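You operate a simulated robot arm through the tools that you are given. There is no shell and no other tool.

Carry out the task below with a simulated two-armed robot. There is one attempt and no reset: what you move stays moved.

Task
Free the red bell for changing: switch off, unplug, bell knob slack.
Fine: bell switch off before the red plug comes out; lay the plug on the cabinet shelf. The white plug stays in.

It is judged by the outcome, as a careful person would: the job done as asked, and still so three seconds after it is handed in. It fails if anything else is knocked over, pushed out of place, dropped, spilled or broken.

Robot
Two 7-joint arms with two-finger parallel grippers on one trunk that stands fixed in place. Base frame: the origin is at the foot of the trunk, x ahead of it, y to its left, z up. Readings come in mm, rad, newtons and seconds.
The left shoulder is at [71, 156, 1130], the right one opposite. Payload 3.91 kg a hand.
The TCP of each hand is the grasp point between the finger pads, 30 mm short of the fingertips. In the tool frame z runs along the fingers and y along their closing line. The gripper opens to 110 mm. The fingers are 20 mm wide and 10 mm thick; the gripper's body (48 by 112 mm) begins 55 mm behind the TCP.
Orientation is that of the tool frame in the base frame, as [roll, pitch, yaw] about the fixed x, y, z axes, in that order (R = Rz(yaw) Ry(pitch) Rx(roll)). With the fingers straight down and closing along the base's y, the tool's x points along the base's -x, its y along +y and its z along -z.

Tools
- The arms move only by the tool arm_command. It takes "left_plan", "right_plan" or both (then of equal length, played together; a hand with none holds still); each is a list of rows, each a list of 7 numbers: the opening, from 0 (shut) to 1 (fully open), then the shift along the tool's x, y, z in units of 200 mm (1.0 is 200 mm), then the turn, a rotation vector about the tool's x, y, z in units of 120 degrees (1.0 is 120 degrees). In form: [[gripper, x, y, z, ax, ay, az], ...]. A call has 1 to 20 rows; each row is the pose to reach, as a shift and turn from the pose commanded when the call began, along the tool's axes at that moment. A call with a number of a shift or a turn outside -1 to 1 is refused whole. A row lasts 0.2 s, in which the tool goes at most 50 mm and 0.15 rad; a call with a longer step from one row to the next is refused whole, and so is a gripper value outside its range. Where a pose cannot be reached the arm comes as near as it can. A force on the tool above 40 N (or 10 N above the force at the start of the call, whichever is more), or a blocked arm, ends the call early, and 0.2 s more pass. Each finger travels about 108 mm/s and halts on what it meets, pressing with about 39 N; the grip force reading is that of the motor and also rises with nothing between the fingers. The clock runs only during rows and for 0.2 s after the last one: add rows that repeat a pose to give the fingers time. It gives the time, the measured TCP pose, the force on the tool (base axes), the opening and the grip force at its end, in the units of the frame above (readings bear some noise), with the torque about the TCP (base axes, N m) and any sound that the robot's microphone picked up.
- Cameras (640 x 400 px; columns grow to the right, rows downward): "scene" is now at [132.4, 36.9, 1356.3]; the picture's right is [0.40, -0.92, 0.00], its down [-0.51, -0.22, -0.83] and it looks along [0.76, 0.34, -0.56] (base axes); focal length 324 px, centre (320, 200). "left" rides on the left gripper at [72, -17, -103] in its tool frame; the picture's right is [0.23, 0.97, 0.00], its down [-0.76, 0.18, -0.62] and it looks along [-0.61, 0.14, 0.78] (tool axes); focal length 222 px, centre (320, 200). "right" rides on the right gripper at [72, 17, -103] in its tool frame; the picture's right is [-0.23, 0.97, 0.00], its down [-0.76, -0.18, -0.62] and it looks along [-0.61, -0.14, 0.78] (tool axes); focal length 222 px, centre (320, 200). There is no depth. A picture from a camera that has moved, and an enlarged one, comes with that camera's place and axes in the base frame and with its lens.
- get_image(camera): a new picture of that camera. No time passes.
- raise_lower(by): slides the trunk up (or, below 0, down) by that many mm; the arms and the scene camera ride with it, the base frame stays. It gives what a move gives, with no picture.
- head_to(pan, tilt): turns the head with the scene camera to pan (to the left, within 1.501 rad either way) and tilt (down, from -0.506 to 1.204), counted from straight ahead of the robot. It gives what a move gives.
- inspect(camera, box): a new picture of the part [left, top, right, bottom] of that camera's present view, enlarged. No time passes.
- job_done(): hands the job in; it is judged then, once.

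Nothing tells you positions but the pictures and the camera data. Unless the task says otherwise, let go and move clear before handing in.

The tools are called after ">>>" as a command line: name --argument value ..., lists and objects as JSON in quotes. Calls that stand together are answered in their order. arm_command: Moves the arms, as the interface text tells. Its arguments: {"type":"object","properties":{"left_plan":{"type":"array","items":{"type":"array","items":{"type":"number"}}},"right_plan":{"type":"array","items":{"type":"array","items":{"type":"number"}}}},"required":[]} The other tools are called the same way: raise_lower (by) slides the trunk up or down; head_to (pan, tilt) turns the head that bears the scene camera; get_image (camera) takes a picture; inspect (camera, box) takes an enlarged picture of a part of a camera's view; job_done () hands the job in.

At the start:

```text
t: 0.0
left_tool_pos: [473.5, 532.4, 1138.8]
left_ee_rot: [-3.141, 0.0, 3.141]
left_force: [-0.4, -0.4, 0.0]
left_torque: [-0.05, -0.02, -0.04]
left_grip_width: 110.0
left_finger_force: 0.2
right_tool_pos: [683.5, 15.5, 1130.4]
right_ee_rot: [-3.14, -0.001, -3.141]
right_force: [0.5, -0.1, -0.2]
right_torque: [0.0, 0.0, 0.02]
right_grip_width: 110.0
right_finger_force: 0.0
trunk travel left (down, up): [-575.0, 365.0]
head pan, tilt: [0.415, 0.59]
```

scene: 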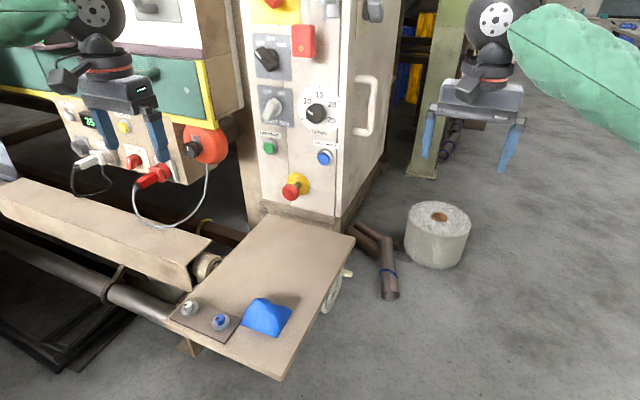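
right: 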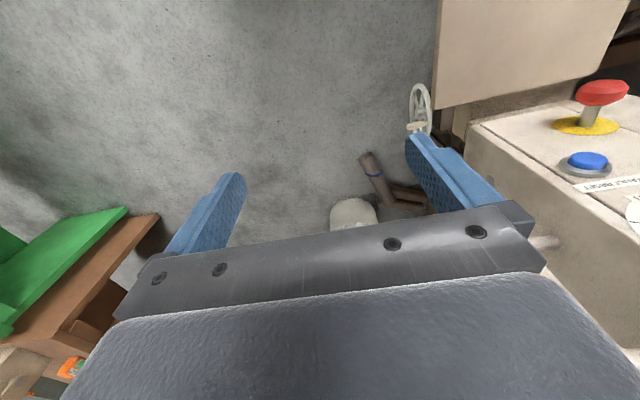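
left: 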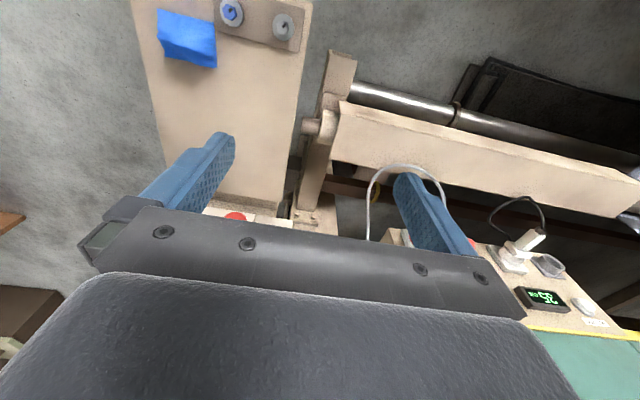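

I see a machine panel on the left with a red bell (round red dome with a black knob), a red plug with a white cable, a white plug and a thermostat; a control cabinet stands next to it with a shelf in front. I'll take closer pictures before moving anything.

>>> inspect --camera "scene" --box '[40, 80, 240, 220]'

>>> inspect --camera "scene" --box '[230, 0, 400, 220]'

>>> inspect --camera "left" --box '[340, 130, 640, 360]'

>>> inspect --camera "scene" --box '[140, 200, 360, 390]'

```text
2.86 times, centred on (140, 150) of scene
camera zoom: at [132.4, 36.9, 1356.3], right [0.4, -0.92, 0.0], down [-0.51, -0.22, -0.83], along [0.76, 0.34, -0.56], focal length 926 px, centre (834, 343)
```

zoom: 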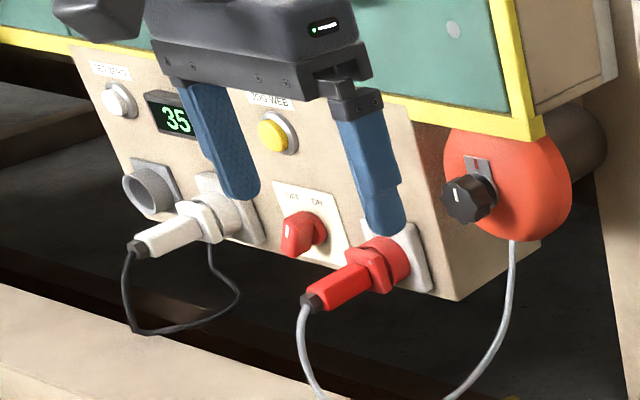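

```text
1.82 times, centred on (315, 110) of scene
camera zoom: at [132.4, 36.9, 1356.3], right [0.4, -0.92, 0.0], down [-0.51, -0.22, -0.83], along [0.76, 0.34, -0.56], focal length 590 px, centre (329, 364)
```

zoom: 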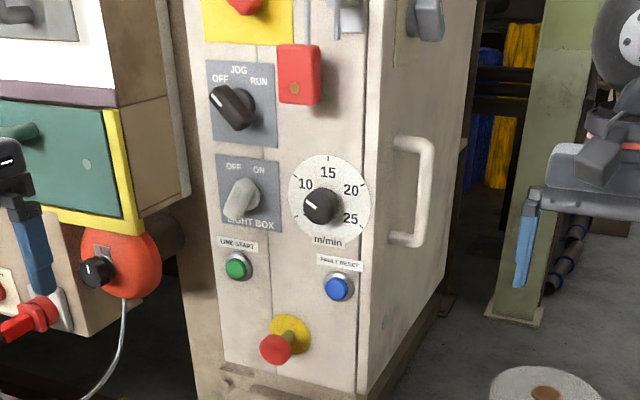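

```text
1.74 times, centred on (490, 245) of left
camera zoom: at [400.4, 516.0, 1242.0], right [-0.23, 0.97, 0.0], down [0.76, 0.18, 0.62], along [0.61, 0.14, -0.78], focal length 386 px, centre (24, 122)
```

zoom: 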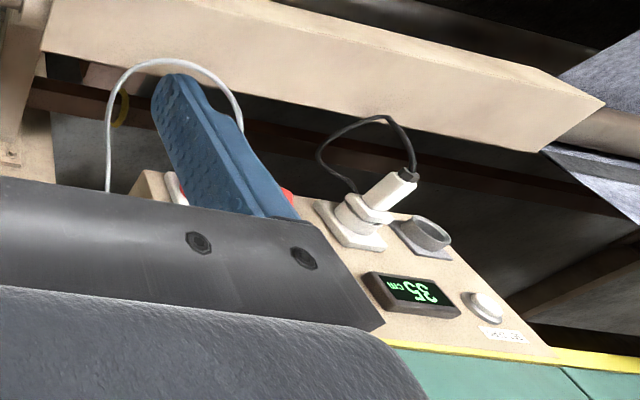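

```text
2.11 times, centred on (250, 295) of scene
camera zoom: at [132.4, 36.9, 1356.3], right [0.4, -0.92, 0.0], down [-0.51, -0.22, -0.83], along [0.76, 0.34, -0.56], focal length 683 px, centre (467, 0)
```

zoom: 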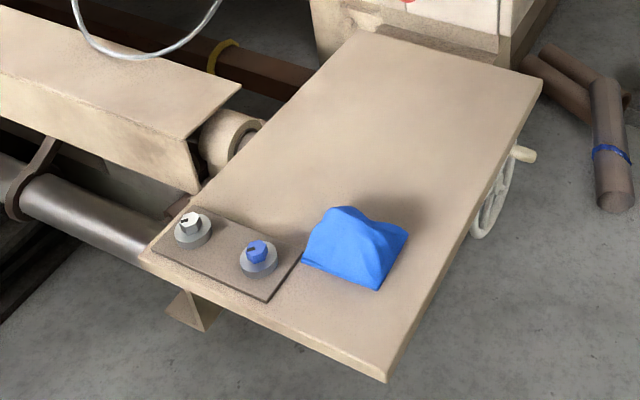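

The left hand blocks the view of the panel with the red switch and plug; I estimate the cabinet front at about x≈780–800 and the panel around y≈700–950. I'll pull the left hand back and out to the left to clear the view.

>>> arm_command --left_plan '[[1, 0.15, 0.14, 0, 0, 0, 0], [1, 0.3, 0.28, 0, 0, 0, 0], [1, 0.45, 0.42, 0, 0, 0, 0], [1, 0.6, 0.56, 0, 0, 0, 0], [1, 0.75, 0.7, 0, 0, 0, 0], [1, 0.86, 0.84, 0, 0, 0, 0]]'

>>> get_image --camera "scene"

>>> get_image --camera "left"

```text
t: 1.4
left_tool_pos: [298.4, 700.0, 1139.7]
left_ee_rot: [3.141, -0.001, 3.141]
left_force: [0.8, 0.7, -0.8]
left_torque: [-0.02, -0.02, 0.0]
left_grip_width: 109.8
left_finger_force: 0.0
right_tool_pos: [682.6, 16.0, 1131.4]
right_ee_rot: [-3.141, 0.001, -3.141]
right_force: [-0.2, 0.1, 0.3]
right_torque: [-0.01, 0.0, 0.0]
right_grip_width: 110.1
right_finger_force: 0.1
trunk travel left (down, up): [-575.0, 365.0]
head pan, tilt: [0.415, 0.59]
```

```text
taken
camera scene: at [131.4, 37.0, 1356.4], right [0.4, -0.92, 0.0], down [-0.51, -0.22, -0.83], along [0.76, 0.33, -0.56], focal length 324 px, centre (320, 200)
```

scene: 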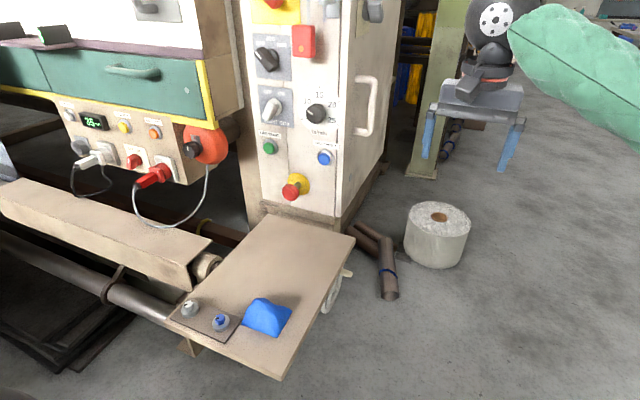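

```text
taken
camera left: at [225.6, 684.2, 1242.3], right [-0.23, 0.97, 0.0], down [0.76, 0.18, 0.62], along [0.61, 0.14, -0.78], focal length 222 px, centre (320, 200)
```

left: 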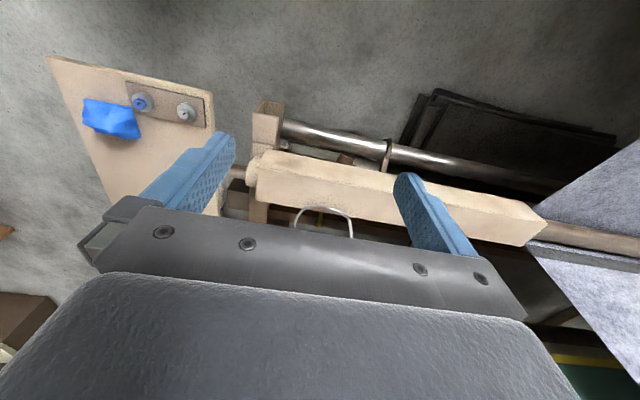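

Now the panel is clear: white lamp, display, yellow button, orange button, red OFF/ON switch, red plug and bell. I'll point the head at it and zoom in.

>>> head_to --pan 0.9 --tilt 0.5

>>> get_image --camera "scene"

```text
t: 2.3
left_tool_pos: [299.7, 699.8, 1139.0]
left_ee_rot: [3.141, -0.001, -3.142]
left_force: [0.6, -0.1, 0.5]
left_torque: [-0.01, -0.01, -0.03]
left_grip_width: 110.1
left_finger_force: 0.0
right_tool_pos: [683.5, 15.0, 1131.5]
right_ee_rot: [3.141, 0.0, 3.141]
right_force: [-1.4, -0.4, -0.9]
right_torque: [-0.03, -0.02, 0.01]
right_grip_width: 110.0
right_finger_force: 0.0
trunk travel left (down, up): [-575.0, 365.0]
head pan, tilt: [0.901, 0.499]
```

```text
taken
camera scene: at [107.5, 72.4, 1364.4], right [0.78, -0.62, 0.0], down [-0.3, -0.38, -0.88], along [0.55, 0.69, -0.48], focal length 324 px, centre (320, 200)
```

scene: 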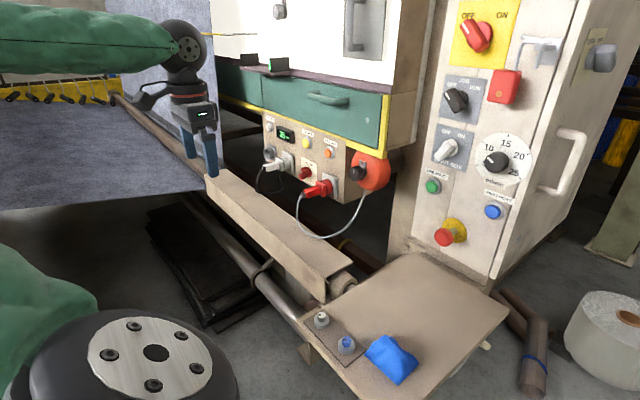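

>>> inspect --camera "scene" --box '[240, 110, 400, 210]'

>>> inspect --camera "scene" --box '[320, 130, 400, 180]'

>>> inspect --camera "scene" --box '[260, 140, 340, 190]'

>>> inspect --camera "scene" --box '[190, 160, 510, 400]'

>>> inspect --camera "scene" --box '[200, 0, 440, 150]'

```text
4.00 times, centred on (320, 160) of scene
camera zoom: at [107.5, 72.4, 1364.4], right [0.78, -0.62, 0.0], down [-0.3, -0.38, -0.88], along [0.55, 0.69, -0.48], focal length 1297 px, centre (320, 360)
```

zoom: 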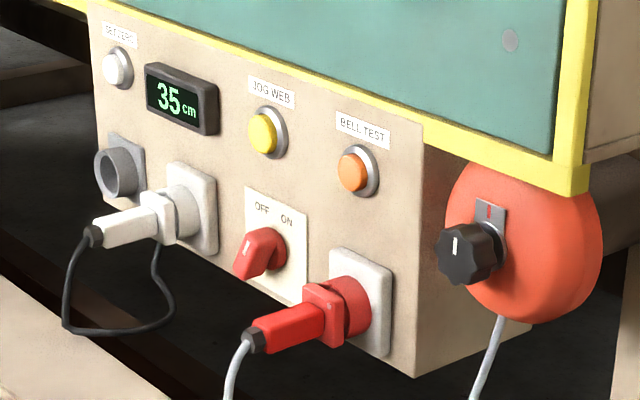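

```text
8.00 times, centred on (360, 155) of scene
camera zoom: at [107.5, 72.4, 1364.4], right [0.78, -0.62, 0.0], down [-0.3, -0.38, -0.88], along [0.55, 0.69, -0.48], focal length 2594 px, centre (0, 560)
```

zoom: 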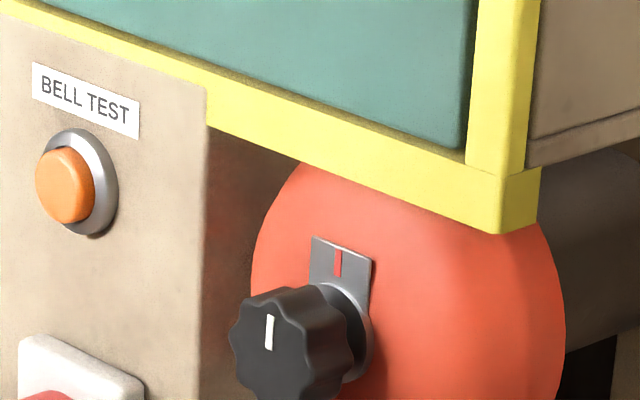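

```text
8.00 times, centred on (300, 165) of scene
camera zoom: at [107.5, 72.4, 1364.4], right [0.78, -0.62, 0.0], down [-0.3, -0.38, -0.88], along [0.55, 0.69, -0.48], focal length 2594 px, centre (480, 480)
```

zoom: 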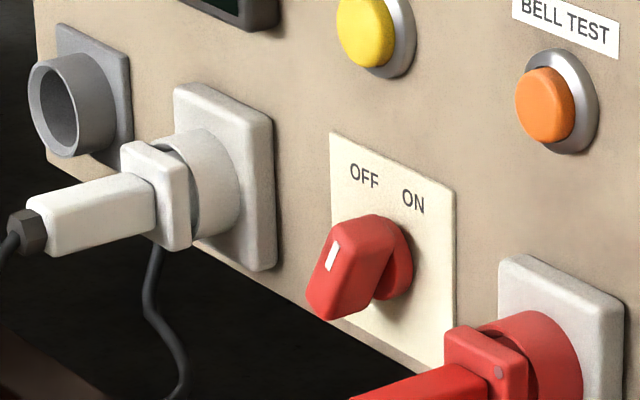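

```text
1.67 times, centred on (350, 280) of scene
camera zoom: at [107.5, 72.4, 1364.4], right [0.78, -0.62, 0.0], down [-0.3, -0.38, -0.88], along [0.55, 0.69, -0.48], focal length 540 px, centre (270, 67)
```

zoom: 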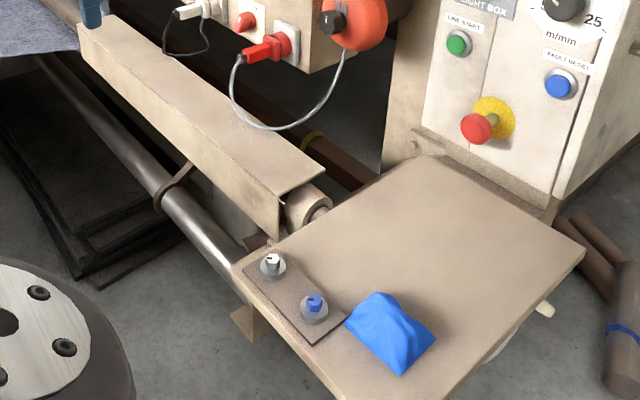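

```text
2.67 times, centred on (320, 75) of scene
camera zoom: at [107.5, 72.4, 1364.4], right [0.78, -0.62, 0.0], down [-0.3, -0.38, -0.88], along [0.55, 0.69, -0.48], focal length 865 px, centre (320, 533)
```

zoom: 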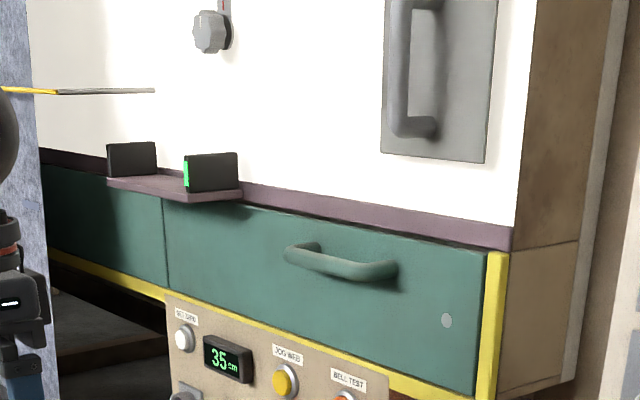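

The red OFF/ON switch sits left of the red plug, the black clamp knob is on the bell, and the slab in front of the control cabinet (z≈780) looks like the cabinet shelf. I'll bring the left hand, tilted 45°, in front of the panel at a distance to get a frontal wrist-camera view and locate things.

>>> arm_command --left_plan '[[1, -0.11, 0.048, 0.058, 0, -0.0535, 0], [1, -0.22, 0.096, 0.116, 0, -0.107, 0], [1, -0.33, 0.144, 0.174, 0, -0.16, 0], [1, -0.44, 0.192, 0.232, 0, -0.214, 0], [1, -0.55, 0.24, 0.29, 0, -0.268, 0], [1, -0.66, 0.288, 0.348, 0, -0.321, 0], [1, -0.78, 0.335, 0.405, 0, -0.375, 0]]'

>>> get_image --camera "left"

>>> get_image --camera "scene"

```text
t: 3.9
left_tool_pos: [457.7, 767.1, 1056.8]
left_ee_rot: [3.14, 0.785, 3.141]
left_force: [0.1, -1.1, 0.0]
left_torque: [0.0, 0.01, -0.01]
left_grip_width: 110.0
left_finger_force: 0.0
right_tool_pos: [684.7, 15.6, 1129.7]
right_ee_rot: [-3.14, -0.002, -3.14]
right_force: [0.7, 0.3, -0.9]
right_torque: [-0.01, 0.03, 0.01]
right_grip_width: 109.9
right_finger_force: 0.0
trunk travel left (down, up): [-575.0, 365.0]
head pan, tilt: [0.901, 0.499]
```

```text
taken
camera left: at [332.3, 750.4, 1079.5], right [-0.16, 0.97, -0.16], down [0.1, 0.18, 0.98], along [0.98, 0.14, -0.12], focal length 222 px, centre (320, 200)
```

left: 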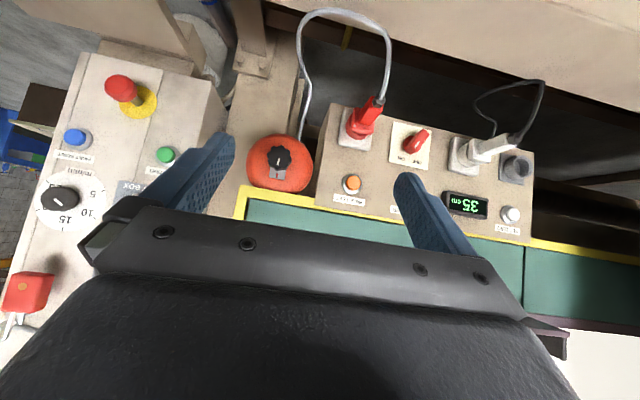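

```text
taken
camera scene: at [108.3, 73.2, 1364.3], right [0.78, -0.62, 0.0], down [-0.3, -0.38, -0.88], along [0.54, 0.69, -0.48], focal length 324 px, centre (320, 200)
```

scene: 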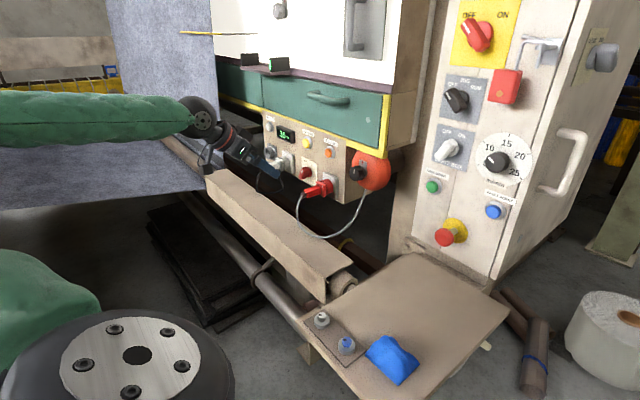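

>>> inspect --camera "left" --box '[320, 80, 540, 220]'

>>> inspect --camera "left" --box '[230, 90, 350, 210]'

>>> inspect --camera "left" --box '[380, 110, 450, 190]'

>>> inspect --camera "scene" --box '[260, 140, 400, 240]'

```text
2.86 times, centred on (430, 150) of left
camera zoom: at [332.3, 750.4, 1079.5], right [-0.16, 0.97, -0.16], down [0.1, 0.18, 0.98], along [0.98, 0.14, -0.12], focal length 635 px, centre (6, 343)
```

zoom: 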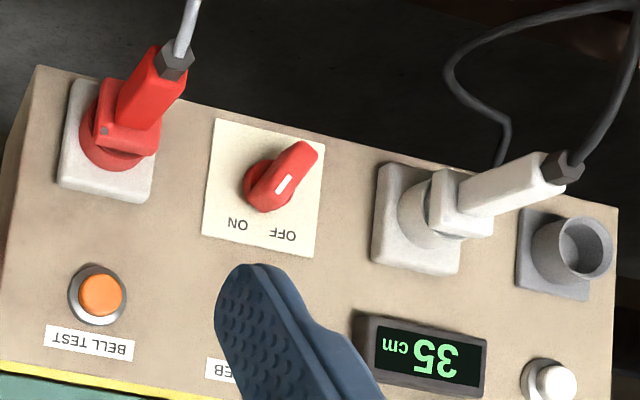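

```text
3.33 times, centred on (290, 150) of left
camera zoom: at [332.3, 750.4, 1079.5], right [-0.16, 0.97, -0.16], down [0.1, 0.18, 0.98], along [0.98, 0.14, -0.12], focal length 740 px, centre (420, 367)
```

zoom: 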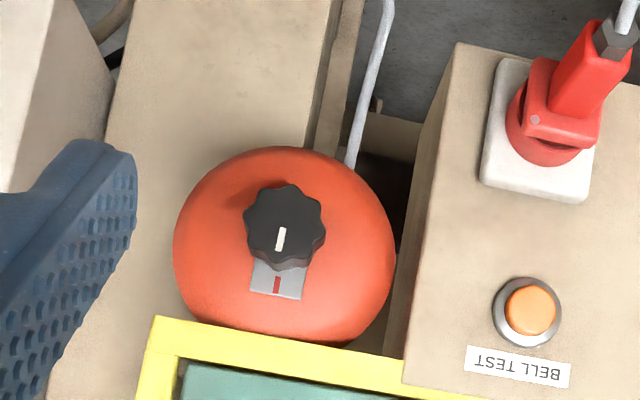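

```text
5.00 times, centred on (415, 150) of left
camera zoom: at [332.3, 750.4, 1079.5], right [-0.16, 0.97, -0.16], down [0.1, 0.18, 0.98], along [0.98, 0.14, -0.12], focal length 1111 px, centre (-155, 450)
```

zoom: 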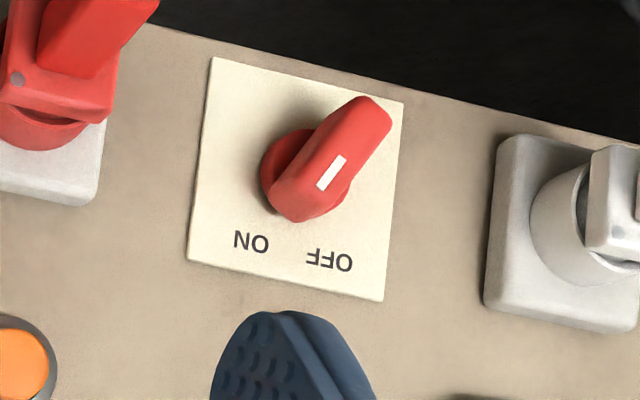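

```text
4.00 times, centred on (330, 190) of scene
camera zoom: at [108.3, 73.2, 1364.3], right [0.78, -0.62, 0.0], down [-0.3, -0.38, -0.88], along [0.54, 0.69, -0.48], focal length 1297 px, centre (280, 240)
```

zoom: 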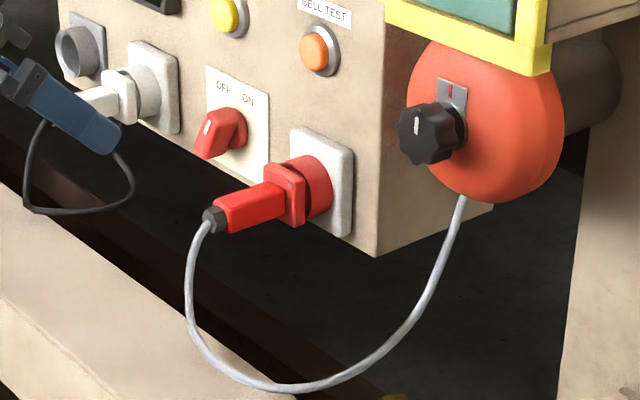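

The switch pointer is at ON (marked end toward ON), the plug axis is near (y≈870, z≈854) with its tail at x≈667, and the bell knob's white mark lines up with the red index at about (761, 719, 959). Next I'll check the beam in front of the panel and the surroundings before choosing the approach.

>>> inspect --camera "left" --box '[220, 0, 640, 140]'

>>> inspect --camera "scene" --box '[180, 150, 380, 330]'

>>> head_to --pan 0.75 --tilt -0.1

>>> get_image --camera "scene"

>>> head_to --pan -0.1 --tilt 0.7

>>> get_image --camera "scene"

```text
1.52 times, centred on (430, 70) of left
camera zoom: at [332.3, 750.4, 1079.5], right [-0.16, 0.97, -0.16], down [0.1, 0.18, 0.98], along [0.98, 0.14, -0.12], focal length 338 px, centre (152, 398)
```

zoom: 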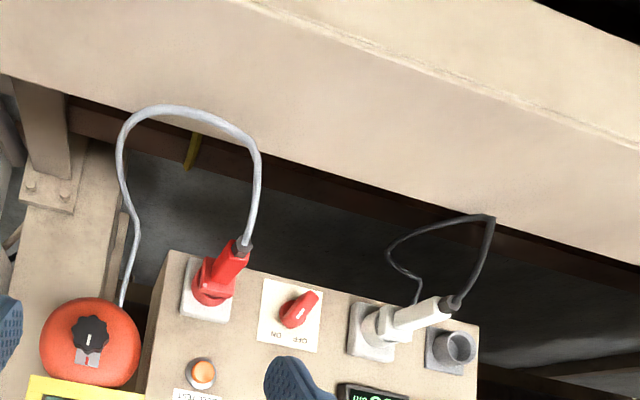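

```text
2.22 times, centred on (280, 240) of scene
camera zoom: at [108.3, 73.2, 1364.3], right [0.78, -0.62, 0.0], down [-0.3, -0.38, -0.88], along [0.54, 0.69, -0.48], focal length 720 px, centre (409, 111)
```

zoom: 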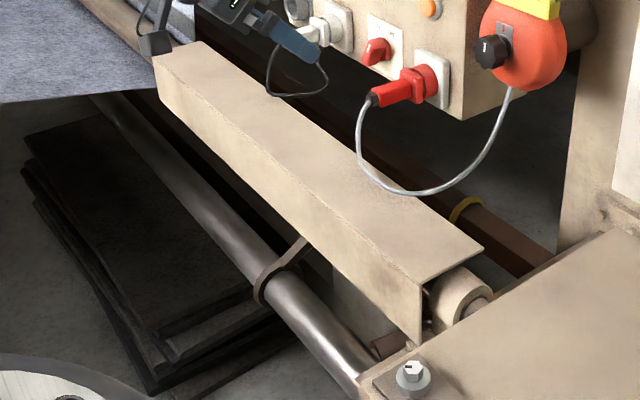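

```text
t: 4.9
left_tool_pos: [457.6, 766.6, 1059.4]
left_ee_rot: [3.141, 0.784, 3.141]
left_force: [-0.3, -0.3, -0.4]
left_torque: [0.02, 0.0, -0.01]
left_grip_width: 110.0
left_finger_force: 0.0
right_tool_pos: [683.5, 16.4, 1129.5]
right_ee_rot: [-3.142, 0.0, 3.141]
right_force: [0.6, -0.4, -0.7]
right_torque: [0.0, 0.01, 0.0]
right_grip_width: 110.1
right_finger_force: 0.0
trunk travel left (down, up): [-575.0, 365.0]
head pan, tilt: [0.75, -0.099]
```

```text
taken
camera scene: at [114.8, 60.6, 1419.3], right [0.68, -0.73, 0.0], down [0.07, 0.07, -1.0], along [0.73, 0.68, 0.1], focal length 324 px, centre (320, 200)
```

scene: 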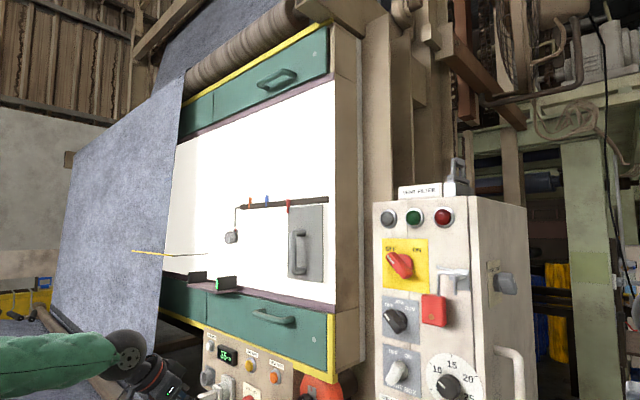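

```text
t: 6.1
left_tool_pos: [457.1, 765.4, 1058.9]
left_ee_rot: [3.141, 0.784, -3.141]
left_force: [0.2, -0.4, 0.6]
left_torque: [0.03, -0.01, 0.02]
left_grip_width: 110.1
left_finger_force: 0.1
right_tool_pos: [684.6, 16.1, 1130.9]
right_ee_rot: [3.142, 0.0, 3.141]
right_force: [0.7, -0.4, 1.1]
right_torque: [0.01, 0.02, 0.0]
right_grip_width: 110.2
right_finger_force: 0.0
trunk travel left (down, up): [-575.0, 365.0]
head pan, tilt: [-0.099, 0.7]
```

```text
taken
camera scene: at [135.7, -7.3, 1346.8], right [-0.1, -1.0, 0.0], down [-0.64, 0.06, -0.77], along [0.76, -0.08, -0.64], focal length 324 px, centre (320, 200)
```

scene: 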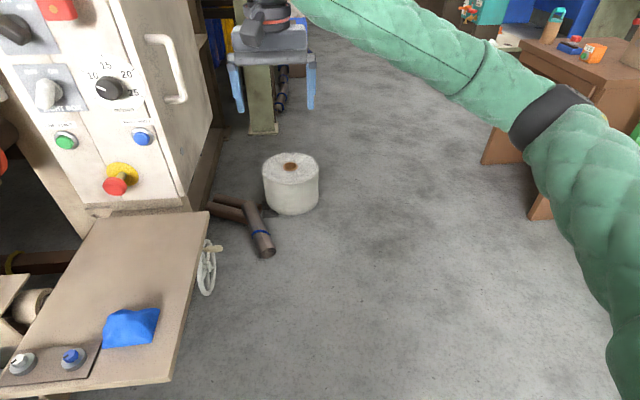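

The shelf slab (x≈400–790, y≈220–500, z≈780) belongs to the control cabinet, and the beam in front of the panel has its top at about z≈750. The panel is low and far for the left shoulder, so I'll lower the trunk and turn the head back to the panel.

>>> raise_lower --by -100

>>> head_to --pan 0.8 --tilt 0.4

>>> get_image --camera "scene"

>>> get_image --camera "left"

>>> get_image --camera "right"

```text
t: 7.4
left_tool_pos: [457.3, 765.8, 958.0]
left_ee_rot: [-3.14, 0.786, -3.141]
left_force: [0.5, 0.7, 0.0]
left_torque: [0.03, 0.01, 0.0]
left_grip_width: 109.9
left_finger_force: 0.1
right_tool_pos: [684.1, 15.4, 1031.7]
right_ee_rot: [3.141, 0.0, 3.141]
right_force: [1.0, -0.4, 1.3]
right_torque: [-0.03, -0.01, 0.0]
right_grip_width: 109.8
right_finger_force: 0.0
trunk travel left (down, up): [-475.0, 465.0]
head pan, tilt: [-0.099, 0.7]
```

```text
t: 8.6
left_tool_pos: [456.4, 765.6, 959.4]
left_ee_rot: [3.141, 0.785, 3.14]
left_force: [0.0, -0.3, -0.3]
left_torque: [0.03, -0.03, 0.04]
left_grip_width: 110.0
left_finger_force: 0.0
right_tool_pos: [684.6, 16.0, 1029.9]
right_ee_rot: [-3.141, -0.001, 3.141]
right_force: [0.2, 0.0, 0.7]
right_torque: [-0.02, -0.01, 0.02]
right_grip_width: 110.2
right_finger_force: 0.1
trunk travel left (down, up): [-475.0, 465.0]
head pan, tilt: [0.799, 0.4]
```

```text
taken
camera scene: at [115.7, 67.4, 1273.5], right [0.72, -0.7, 0.0], down [-0.27, -0.28, -0.92], along [0.64, 0.66, -0.39], focal length 324 px, centre (320, 200)
```

scene: 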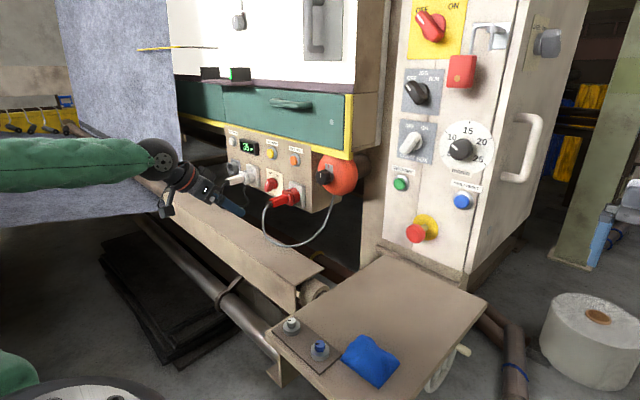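

```text
taken
camera left: at [331.8, 749.5, 980.4], right [-0.16, 0.97, -0.16], down [0.1, 0.18, 0.98], along [0.98, 0.14, -0.12], focal length 222 px, centre (320, 200)
```

left: 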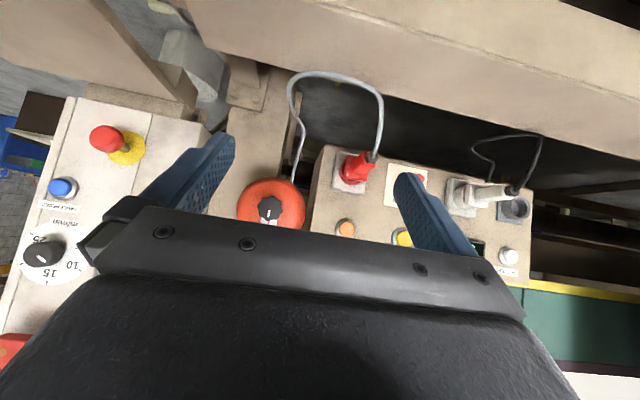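

```text
taken
camera right: at [611.4, 32.5, 1134.3], right [0.23, 0.97, 0.0], down [0.76, -0.18, 0.62], along [0.61, -0.14, -0.78], focal length 222 px, centre (320, 200)
```

right: 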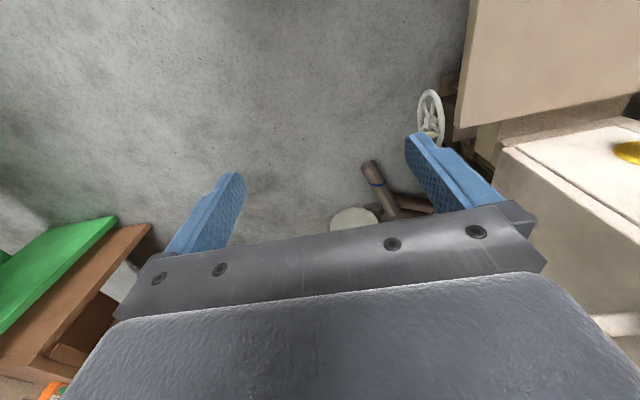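

The right hand is clear and the trunk now sits lower. I'll close the left gripper and test its reach by moving up near the switch (staying well in front of the panel), then look closely.

>>> arm_command --left_plan '[[0.8, -0.11, 0.13, 0.11, 0, 0, 0], [0.6, -0.22, 0.27, 0.22, 0, 0, 0], [0.4, -0.33, 0.41, 0.33, 0, 0, 0], [0.2, -0.45, 0.55, 0.45, 0, 0, 0], [0, -0.57, 0.69, 0.57, 0, 0, 0], [0, -0.6825, 0.82, 0.6825, 0, 0, 0], [0, -0.6825, 0.82, 0.6825, 0, 0, 0]]'

>>> get_image --camera "left"

>>> get_image --camera "scene"

```text
t: 10.2
left_tool_pos: [649.5, 931.1, 960.9]
left_ee_rot: [3.141, 0.784, 3.141]
left_force: [-0.7, 0.0, 0.1]
left_torque: [0.0, 0.01, 0.03]
left_grip_width: 0.0
left_finger_force: 37.6
right_tool_pos: [681.8, 14.3, 1031.2]
right_ee_rot: [3.141, 0.001, -3.141]
right_force: [0.6, 0.2, 0.8]
right_torque: [-0.02, 0.0, -0.01]
right_grip_width: 110.2
right_finger_force: 0.0
trunk travel left (down, up): [-475.0, 465.0]
head pan, tilt: [0.799, 0.4]
```

```text
taken
camera left: at [524.5, 914.0, 982.1], right [-0.16, 0.97, -0.16], down [0.1, 0.18, 0.98], along [0.98, 0.14, -0.12], focal length 222 px, centre (320, 200)
```

left: 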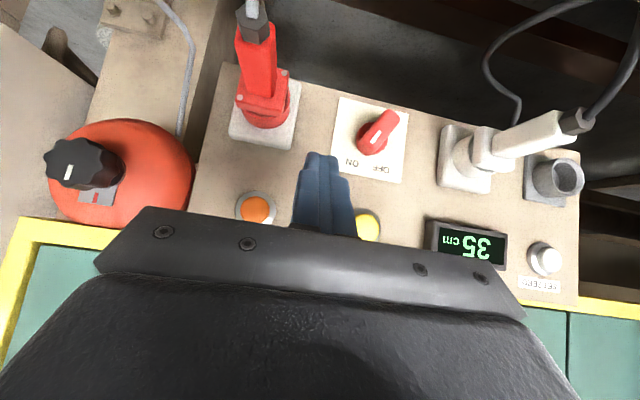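

```text
taken
camera scene: at [114.8, 66.9, 1273.8], right [0.72, -0.7, 0.0], down [-0.27, -0.28, -0.92], along [0.64, 0.66, -0.39], focal length 324 px, centre (320, 200)
```

scene: 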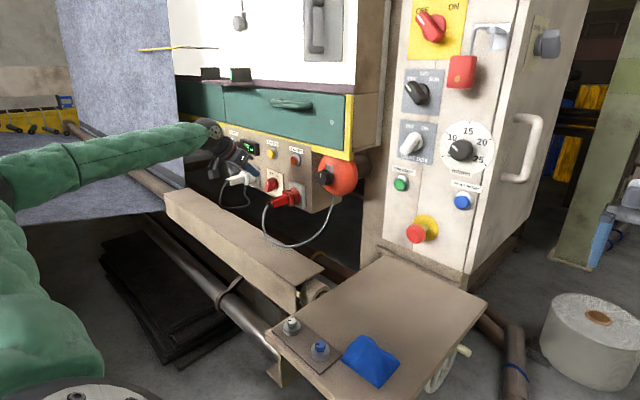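

Reach is fine here and the wrist camera now shows the panel well. I'll zoom in on the switch, plug and knob from this pose.

>>> inspect --camera "left" --box '[320, 80, 440, 200]'

>>> inspect --camera "left" --box '[210, 0, 330, 160]'

>>> inspect --camera "left" --box '[30, 100, 210, 250]'

>>> inspect --camera "scene" --box '[220, 140, 370, 250]'

```text
3.33 times, centred on (380, 140) of left
camera zoom: at [524.5, 914.0, 982.1], right [-0.16, 0.97, -0.16], down [0.1, 0.18, 0.98], along [0.98, 0.14, -0.12], focal length 740 px, centre (120, 400)
```

zoom: 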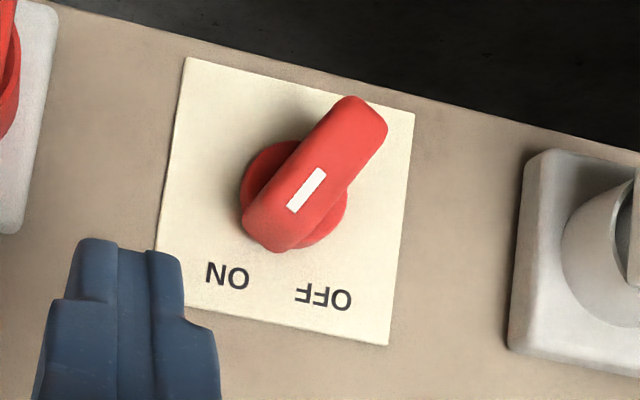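

```text
2.50 times, centred on (270, 80) of left
camera zoom: at [524.5, 914.0, 982.1], right [-0.16, 0.97, -0.16], down [0.1, 0.18, 0.98], along [0.98, 0.14, -0.12], focal length 555 px, centre (445, 500)
```

zoom: 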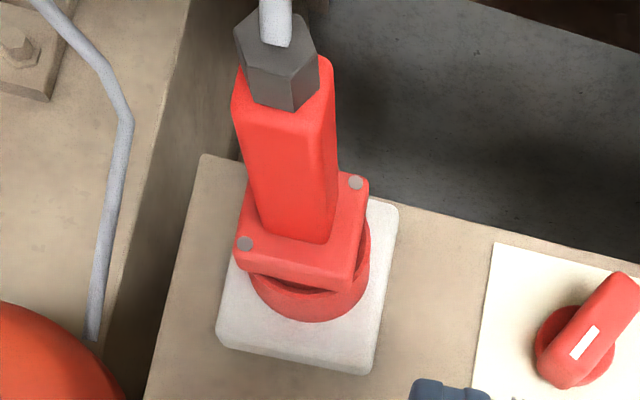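

```text
2.67 times, centred on (120, 175) of left
camera zoom: at [524.5, 914.0, 982.1], right [-0.16, 0.97, -0.16], down [0.1, 0.18, 0.98], along [0.98, 0.14, -0.12], focal length 592 px, centre (853, 267)
```

zoom: 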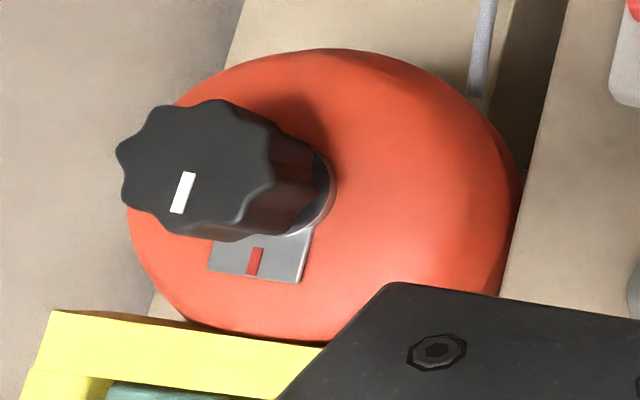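

```text
3.64 times, centred on (295, 195) of scene
camera zoom: at [114.8, 66.9, 1273.8], right [0.72, -0.7, 0.0], down [-0.27, -0.28, -0.92], along [0.64, 0.66, -0.39], focal length 1179 px, centre (411, 218)
```

zoom: 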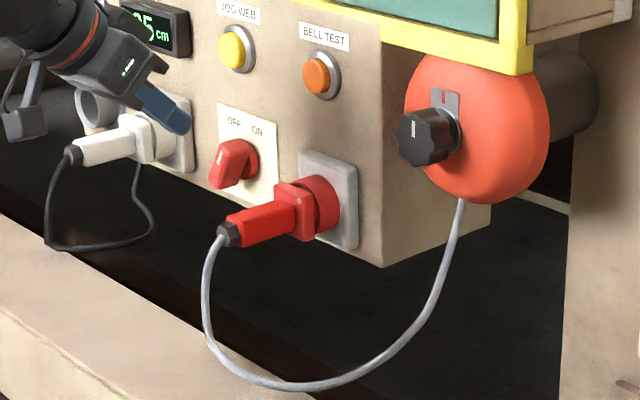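

The switch bar is about 57 mm long at 30° toward ON, centred near (y 1003, z 861), front face at x≈750; OFF is 60° counter-clockwise. I'll put the closed fingertips just right of the bar's upper end and check before pushing left.

>>> arm_command --left_plan '[[0, -0.02, 0.03, 0.12, 0, 0, 0], [0, -0.045, 0.06, 0.26, 0, 0, 0], [0, -0.07, 0.09, 0.4, 0, 0, 0], [0, -0.085, 0.11, 0.5, 0, 0, 0], [0, -0.093, 0.115, 0.574, 0, 0, 0]]'

>>> get_image --camera "left"

>>> inspect --camera "scene" --box '[200, 120, 360, 230]'

```text
t: 11.4
left_tool_pos: [745.3, 954.6, 888.4]
left_ee_rot: [3.141, 0.783, -3.14]
left_force: [-0.5, 0.0, -0.6]
left_torque: [0.02, 0.01, 0.01]
left_grip_width: 0.2
left_finger_force: 37.6
right_tool_pos: [684.3, 16.0, 1029.7]
right_ee_rot: [3.141, -0.002, 3.141]
right_force: [0.3, 0.2, -0.2]
right_torque: [0.01, 0.03, -0.02]
right_grip_width: 109.9
right_finger_force: 0.1
trunk travel left (down, up): [-475.0, 465.0]
head pan, tilt: [0.799, 0.4]
```

```text
taken
camera left: at [620.5, 937.9, 910.2], right [-0.16, 0.97, -0.16], down [0.1, 0.18, 0.98], along [0.98, 0.14, -0.12], focal length 222 px, centre (320, 200)
```

left: 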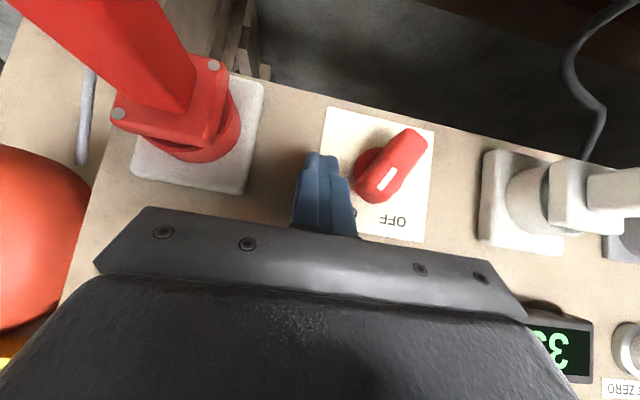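

```text
3.64 times, centred on (280, 175) of scene
camera zoom: at [116.3, 67.9, 1273.5], right [0.72, -0.7, 0.0], down [-0.27, -0.28, -0.92], along [0.64, 0.66, -0.39], focal length 1179 px, centre (466, 291)
```

zoom: 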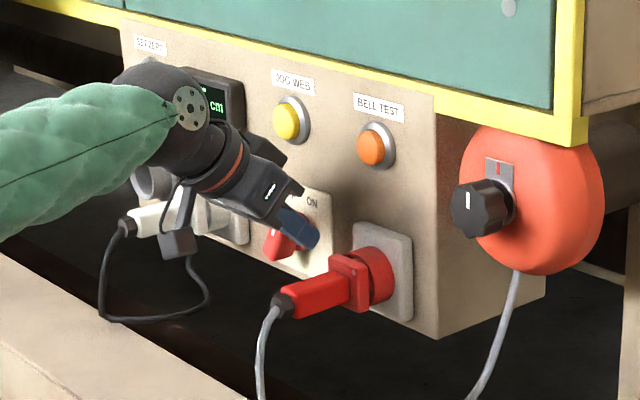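

The closed fingers are right beside the upper (ON-side) end of the bar with clearance to the plug. I'll push slowly to the left toward OFF and check.

>>> arm_command --left_plan '[[0, 0, 0.03, 0, 0, 0, 0], [0, 0, 0.06, 0, 0, 0, 0], [0, 0, 0.085, 0, 0, 0, 0], [0, 0, 0.11, 0, 0, 0, 0], [0, 0, 0.13, 0, 0, 0, 0], [0, 0, 0.15, 0, 0, 0, 0]]'

>>> get_image --camera "left"

```text
t: 12.8
left_tool_pos: [744.4, 985.8, 889.5]
left_ee_rot: [-3.141, 0.784, -3.141]
left_force: [0.3, 0.6, -0.1]
left_torque: [0.01, 0.02, 0.01]
left_grip_width: 0.0
left_finger_force: 37.8
right_tool_pos: [684.6, 14.8, 1030.7]
right_ee_rot: [3.14, 0.001, 3.141]
right_force: [-0.6, 0.1, 0.2]
right_torque: [-0.01, -0.01, -0.01]
right_grip_width: 110.0
right_finger_force: 0.2
trunk travel left (down, up): [-475.0, 465.0]
head pan, tilt: [0.799, 0.4]
```

```text
taken
camera left: at [619.1, 967.7, 910.8], right [-0.16, 0.97, -0.16], down [0.1, 0.18, 0.98], along [0.98, 0.14, -0.13], focal length 222 px, centre (320, 200)
```

left: 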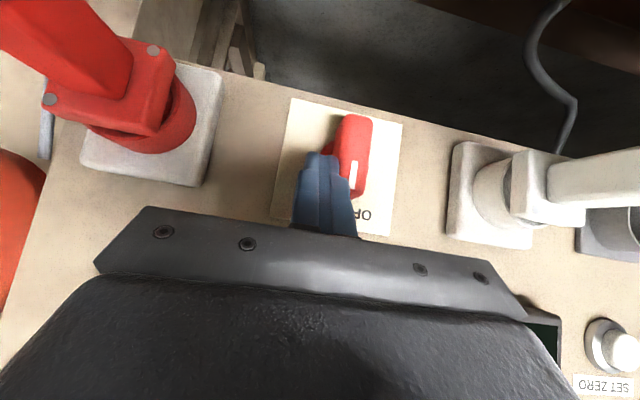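

The bar has turned to about vertical with hardly any force. I continue pushing left in small steps to bring it fully to OFF.

>>> arm_command --left_plan '[[0, 0, 0.02, 0, 0, 0, 0], [0, 0, 0.04, 0, 0, 0, 0], [0, 0, 0.06, 0, 0, 0, 0]]'

>>> get_image --camera "left"

```text
t: 13.6
left_tool_pos: [744.7, 987.6, 895.8]
left_ee_rot: [-3.138, 0.788, 3.14]
left_force: [-13.6, -22.4, 13.1]
left_torque: [-0.49, 0.2, -0.2]
left_grip_width: 0.0
left_finger_force: 37.8
right_tool_pos: [681.8, 13.1, 1030.8]
right_ee_rot: [3.142, 0.0, 3.14]
right_force: [-0.3, -0.4, -1.0]
right_torque: [0.01, 0.01, -0.01]
right_grip_width: 109.8
right_finger_force: 0.1
trunk travel left (down, up): [-475.0, 465.0]
head pan, tilt: [0.799, 0.4]
stopped in row 3 (left hand): the force on the tool passed its limit at 43 N (the readings are from after the stop); the commanded pose is now the measured one
```

```text
taken
camera left: at [619.0, 972.2, 916.7], right [-0.16, 0.97, -0.16], down [0.1, 0.18, 0.98], along [0.98, 0.14, -0.12], focal length 222 px, centre (320, 200)
```

left: 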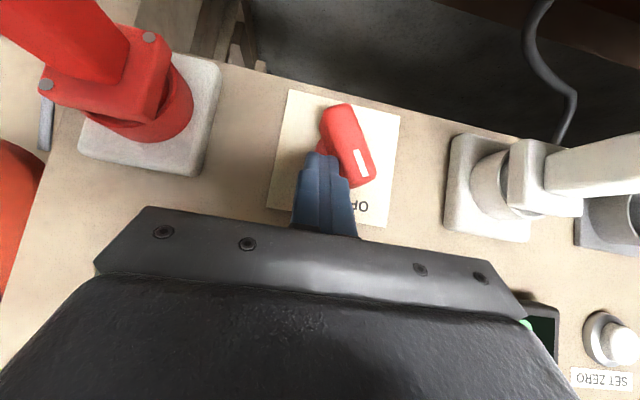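

The bar hit its stop, apparently at OFF. I'll back the fingers off to the right and out, then check the switch position.

>>> arm_command --left_plan '[[0, 0, -0.05, 0, 0, 0, 0], [0, 0, -0.12, -0.05, 0, 0, 0], [0, 0, -0.15, -0.2, 0, 0, 0], [0, 0, -0.18, -0.35, 0, 0, 0], [0, 0, -0.2, -0.5, 0, 0, 0]]'

>>> inspect --camera "left" --box '[280, 60, 460, 200]'

>>> inspect --camera "scene" --box '[200, 120, 360, 230]'

```text
t: 14.8
left_tool_pos: [673.3, 951.2, 962.0]
left_ee_rot: [-3.135, 0.788, 3.141]
left_force: [0.1, 0.8, -0.7]
left_torque: [-0.02, -0.03, -0.01]
left_grip_width: 0.0
left_finger_force: 38.1
right_tool_pos: [684.4, 15.4, 1030.7]
right_ee_rot: [3.14, 0.0, 3.14]
right_force: [-1.4, 0.3, -0.3]
right_torque: [0.04, -0.01, -0.04]
right_grip_width: 109.7
right_finger_force: 0.1
trunk travel left (down, up): [-475.0, 465.0]
head pan, tilt: [0.799, 0.4]
```

```text
2.86 times, centred on (370, 130) of left
camera zoom: at [547.9, 934.8, 982.6], right [-0.16, 0.97, -0.16], down [0.1, 0.18, 0.98], along [0.98, 0.14, -0.12], focal length 635 px, centre (177, 400)
```

zoom: 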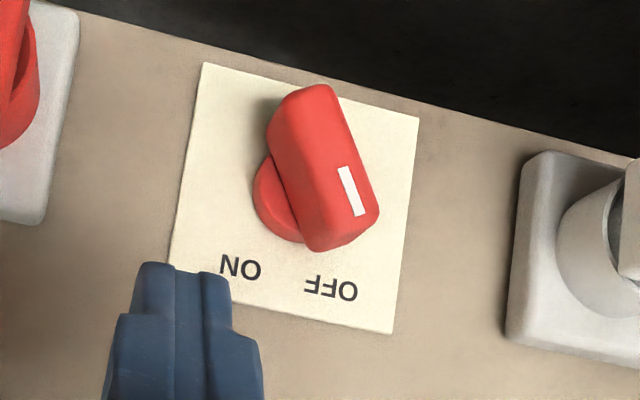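

```text
3.64 times, centred on (280, 175) of scene
camera zoom: at [115.3, 67.0, 1273.6], right [0.72, -0.7, 0.0], down [-0.27, -0.28, -0.92], along [0.64, 0.66, -0.39], focal length 1179 px, centre (466, 291)
```

zoom: 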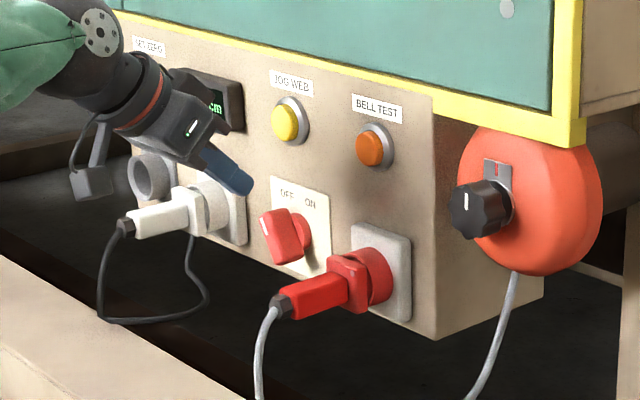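

The switch now points at OFF, symmetric to where it was before. Next I'll open the gripper and move above and behind the red plug handle (axis y≈871, z≈854) for the grasp.

>>> arm_command --left_plan '[[0.15, 0.06, -0.1, 0.02, 0, 0, 0], [0.3, 0.13, -0.2, 0.05, 0, 0, 0], [0.45, 0.2, -0.3, 0.08, 0, 0, 0], [0.6, 0.265, -0.4, 0.1, 0, 0, 0], [0.6, 0.265, -0.4, 0.1, 0, 0, 0]]'

>>> get_image --camera "left"

>>> inspect --camera "scene" --box '[200, 120, 360, 230]'

```text
t: 15.9
left_tool_pos: [651.3, 871.3, 910.1]
left_ee_rot: [-3.138, 0.784, 3.14]
left_force: [0.2, -0.2, -0.7]
left_torque: [0.02, -0.01, -0.05]
left_grip_width: 66.1
left_finger_force: 0.3
right_tool_pos: [683.0, 14.9, 1030.5]
right_ee_rot: [3.14, -0.001, -3.141]
right_force: [-0.7, 0.1, 0.4]
right_torque: [0.03, 0.01, 0.02]
right_grip_width: 109.8
right_finger_force: 0.1
trunk travel left (down, up): [-475.0, 465.0]
head pan, tilt: [0.799, 0.4]
```

```text
taken
camera left: at [525.7, 854.9, 931.9], right [-0.16, 0.97, -0.16], down [0.1, 0.18, 0.98], along [0.98, 0.14, -0.12], focal length 222 px, centre (320, 200)
```

left: 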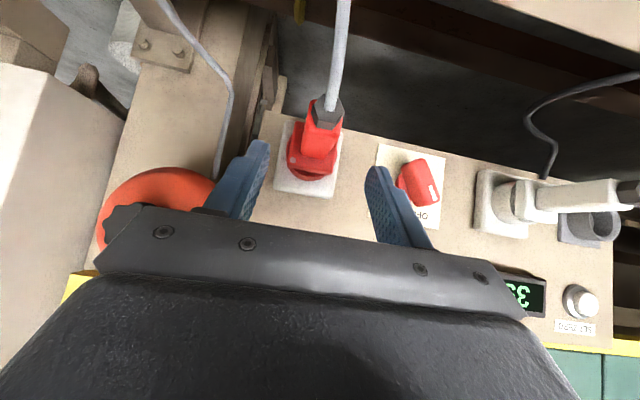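

```text
3.64 times, centred on (280, 175) of scene
camera zoom: at [115.8, 67.7, 1273.5], right [0.72, -0.7, 0.0], down [-0.27, -0.28, -0.92], along [0.64, 0.66, -0.39], focal length 1179 px, centre (466, 291)
```

zoom: 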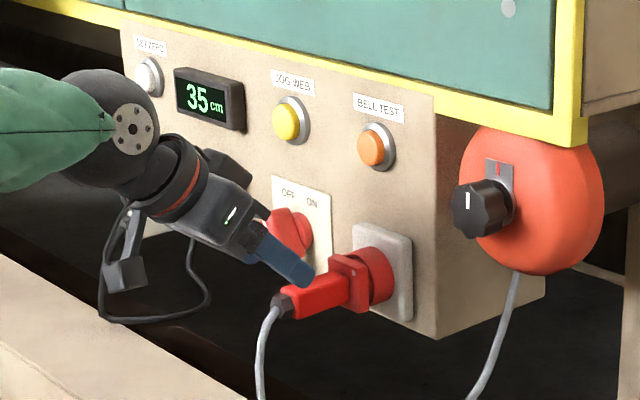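

The plug handle sits centred between the open fingers. I'll slide forward along the fingers to the grasp point and check before closing.

>>> arm_command --left_plan '[[0.6, 0, 0, 0.1, 0, 0, 0], [0.6, 0, 0, 0.2, 0, 0, 0], [0.6, 0, 0, 0.306, 0, 0, 0]]'

>>> get_image --camera "left"

>>> inspect --camera "scene" --box '[220, 150, 340, 230]'

```text
t: 16.8
left_tool_pos: [694.2, 873.2, 865.4]
left_ee_rot: [-3.136, 0.786, -3.14]
left_force: [0.4, -0.2, -0.6]
left_torque: [0.02, 0.03, -0.02]
left_grip_width: 65.7
left_finger_force: 0.1
right_tool_pos: [685.1, 14.6, 1029.8]
right_ee_rot: [-3.139, -0.002, -3.141]
right_force: [-0.2, -0.1, -0.5]
right_torque: [0.0, 0.02, -0.02]
right_grip_width: 110.0
right_finger_force: 0.0
trunk travel left (down, up): [-475.0, 465.0]
head pan, tilt: [0.799, 0.4]
```

```text
taken
camera left: at [568.5, 856.1, 887.1], right [-0.16, 0.97, -0.16], down [0.1, 0.18, 0.98], along [0.98, 0.14, -0.12], focal length 222 px, centre (320, 200)
```

left: 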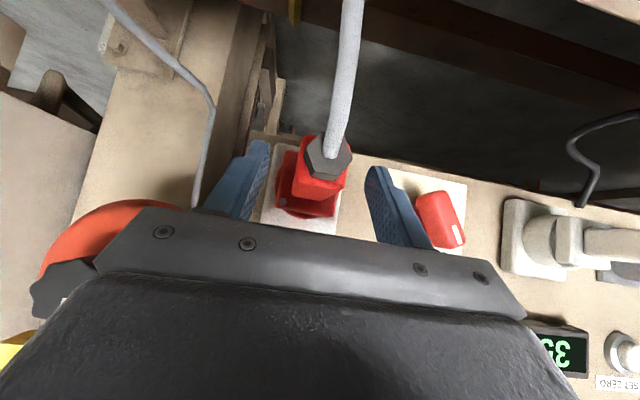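

```text
5.00 times, centred on (280, 190) of scene
camera zoom: at [116.5, 68.3, 1273.4], right [0.72, -0.7, 0.0], down [-0.27, -0.28, -0.92], along [0.64, 0.66, -0.39], focal length 1621 px, centre (520, 250)
```

zoom: 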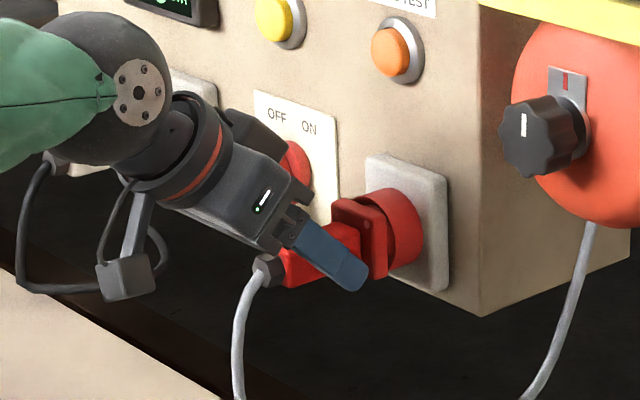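

The fingers straddle the handle just behind the flange. Closing the grip now.

>>> arm_command --left_plan '[[0.3, 0, 0, 0, 0, 0, 0], [0.1, 0, 0, 0, 0, 0, 0], [0, 0, 0, 0, 0, 0, 0], [0, 0, 0, 0, 0, 0, 0]]'

>>> get_image --camera "left"

```text
t: 17.8
left_tool_pos: [694.0, 870.1, 867.1]
left_ee_rot: [-3.14, 0.786, -3.141]
left_force: [-5.1, -12.9, 0.8]
left_torque: [-0.14, 0.19, -0.15]
left_grip_width: 25.3
left_finger_force: 38.9
right_tool_pos: [683.7, 14.0, 1030.7]
right_ee_rot: [3.141, 0.0, -3.142]
right_force: [0.2, -0.5, -0.3]
right_torque: [0.02, 0.04, -0.01]
right_grip_width: 110.0
right_finger_force: 0.1
trunk travel left (down, up): [-475.0, 465.0]
head pan, tilt: [0.799, 0.4]
```

```text
taken
camera left: at [568.4, 854.1, 888.6], right [-0.16, 0.97, -0.16], down [0.1, 0.18, 0.98], along [0.98, 0.14, -0.12], focal length 222 px, centre (320, 200)
```

left: 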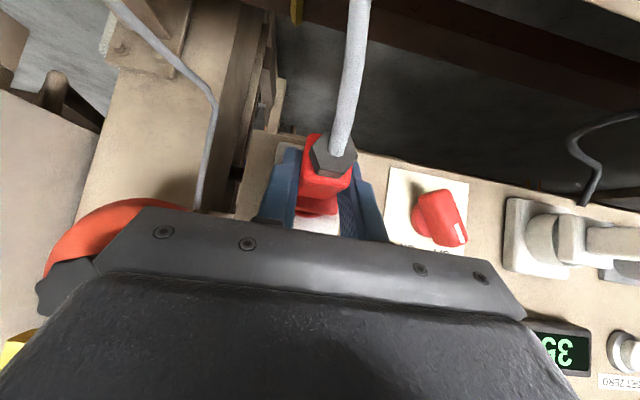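

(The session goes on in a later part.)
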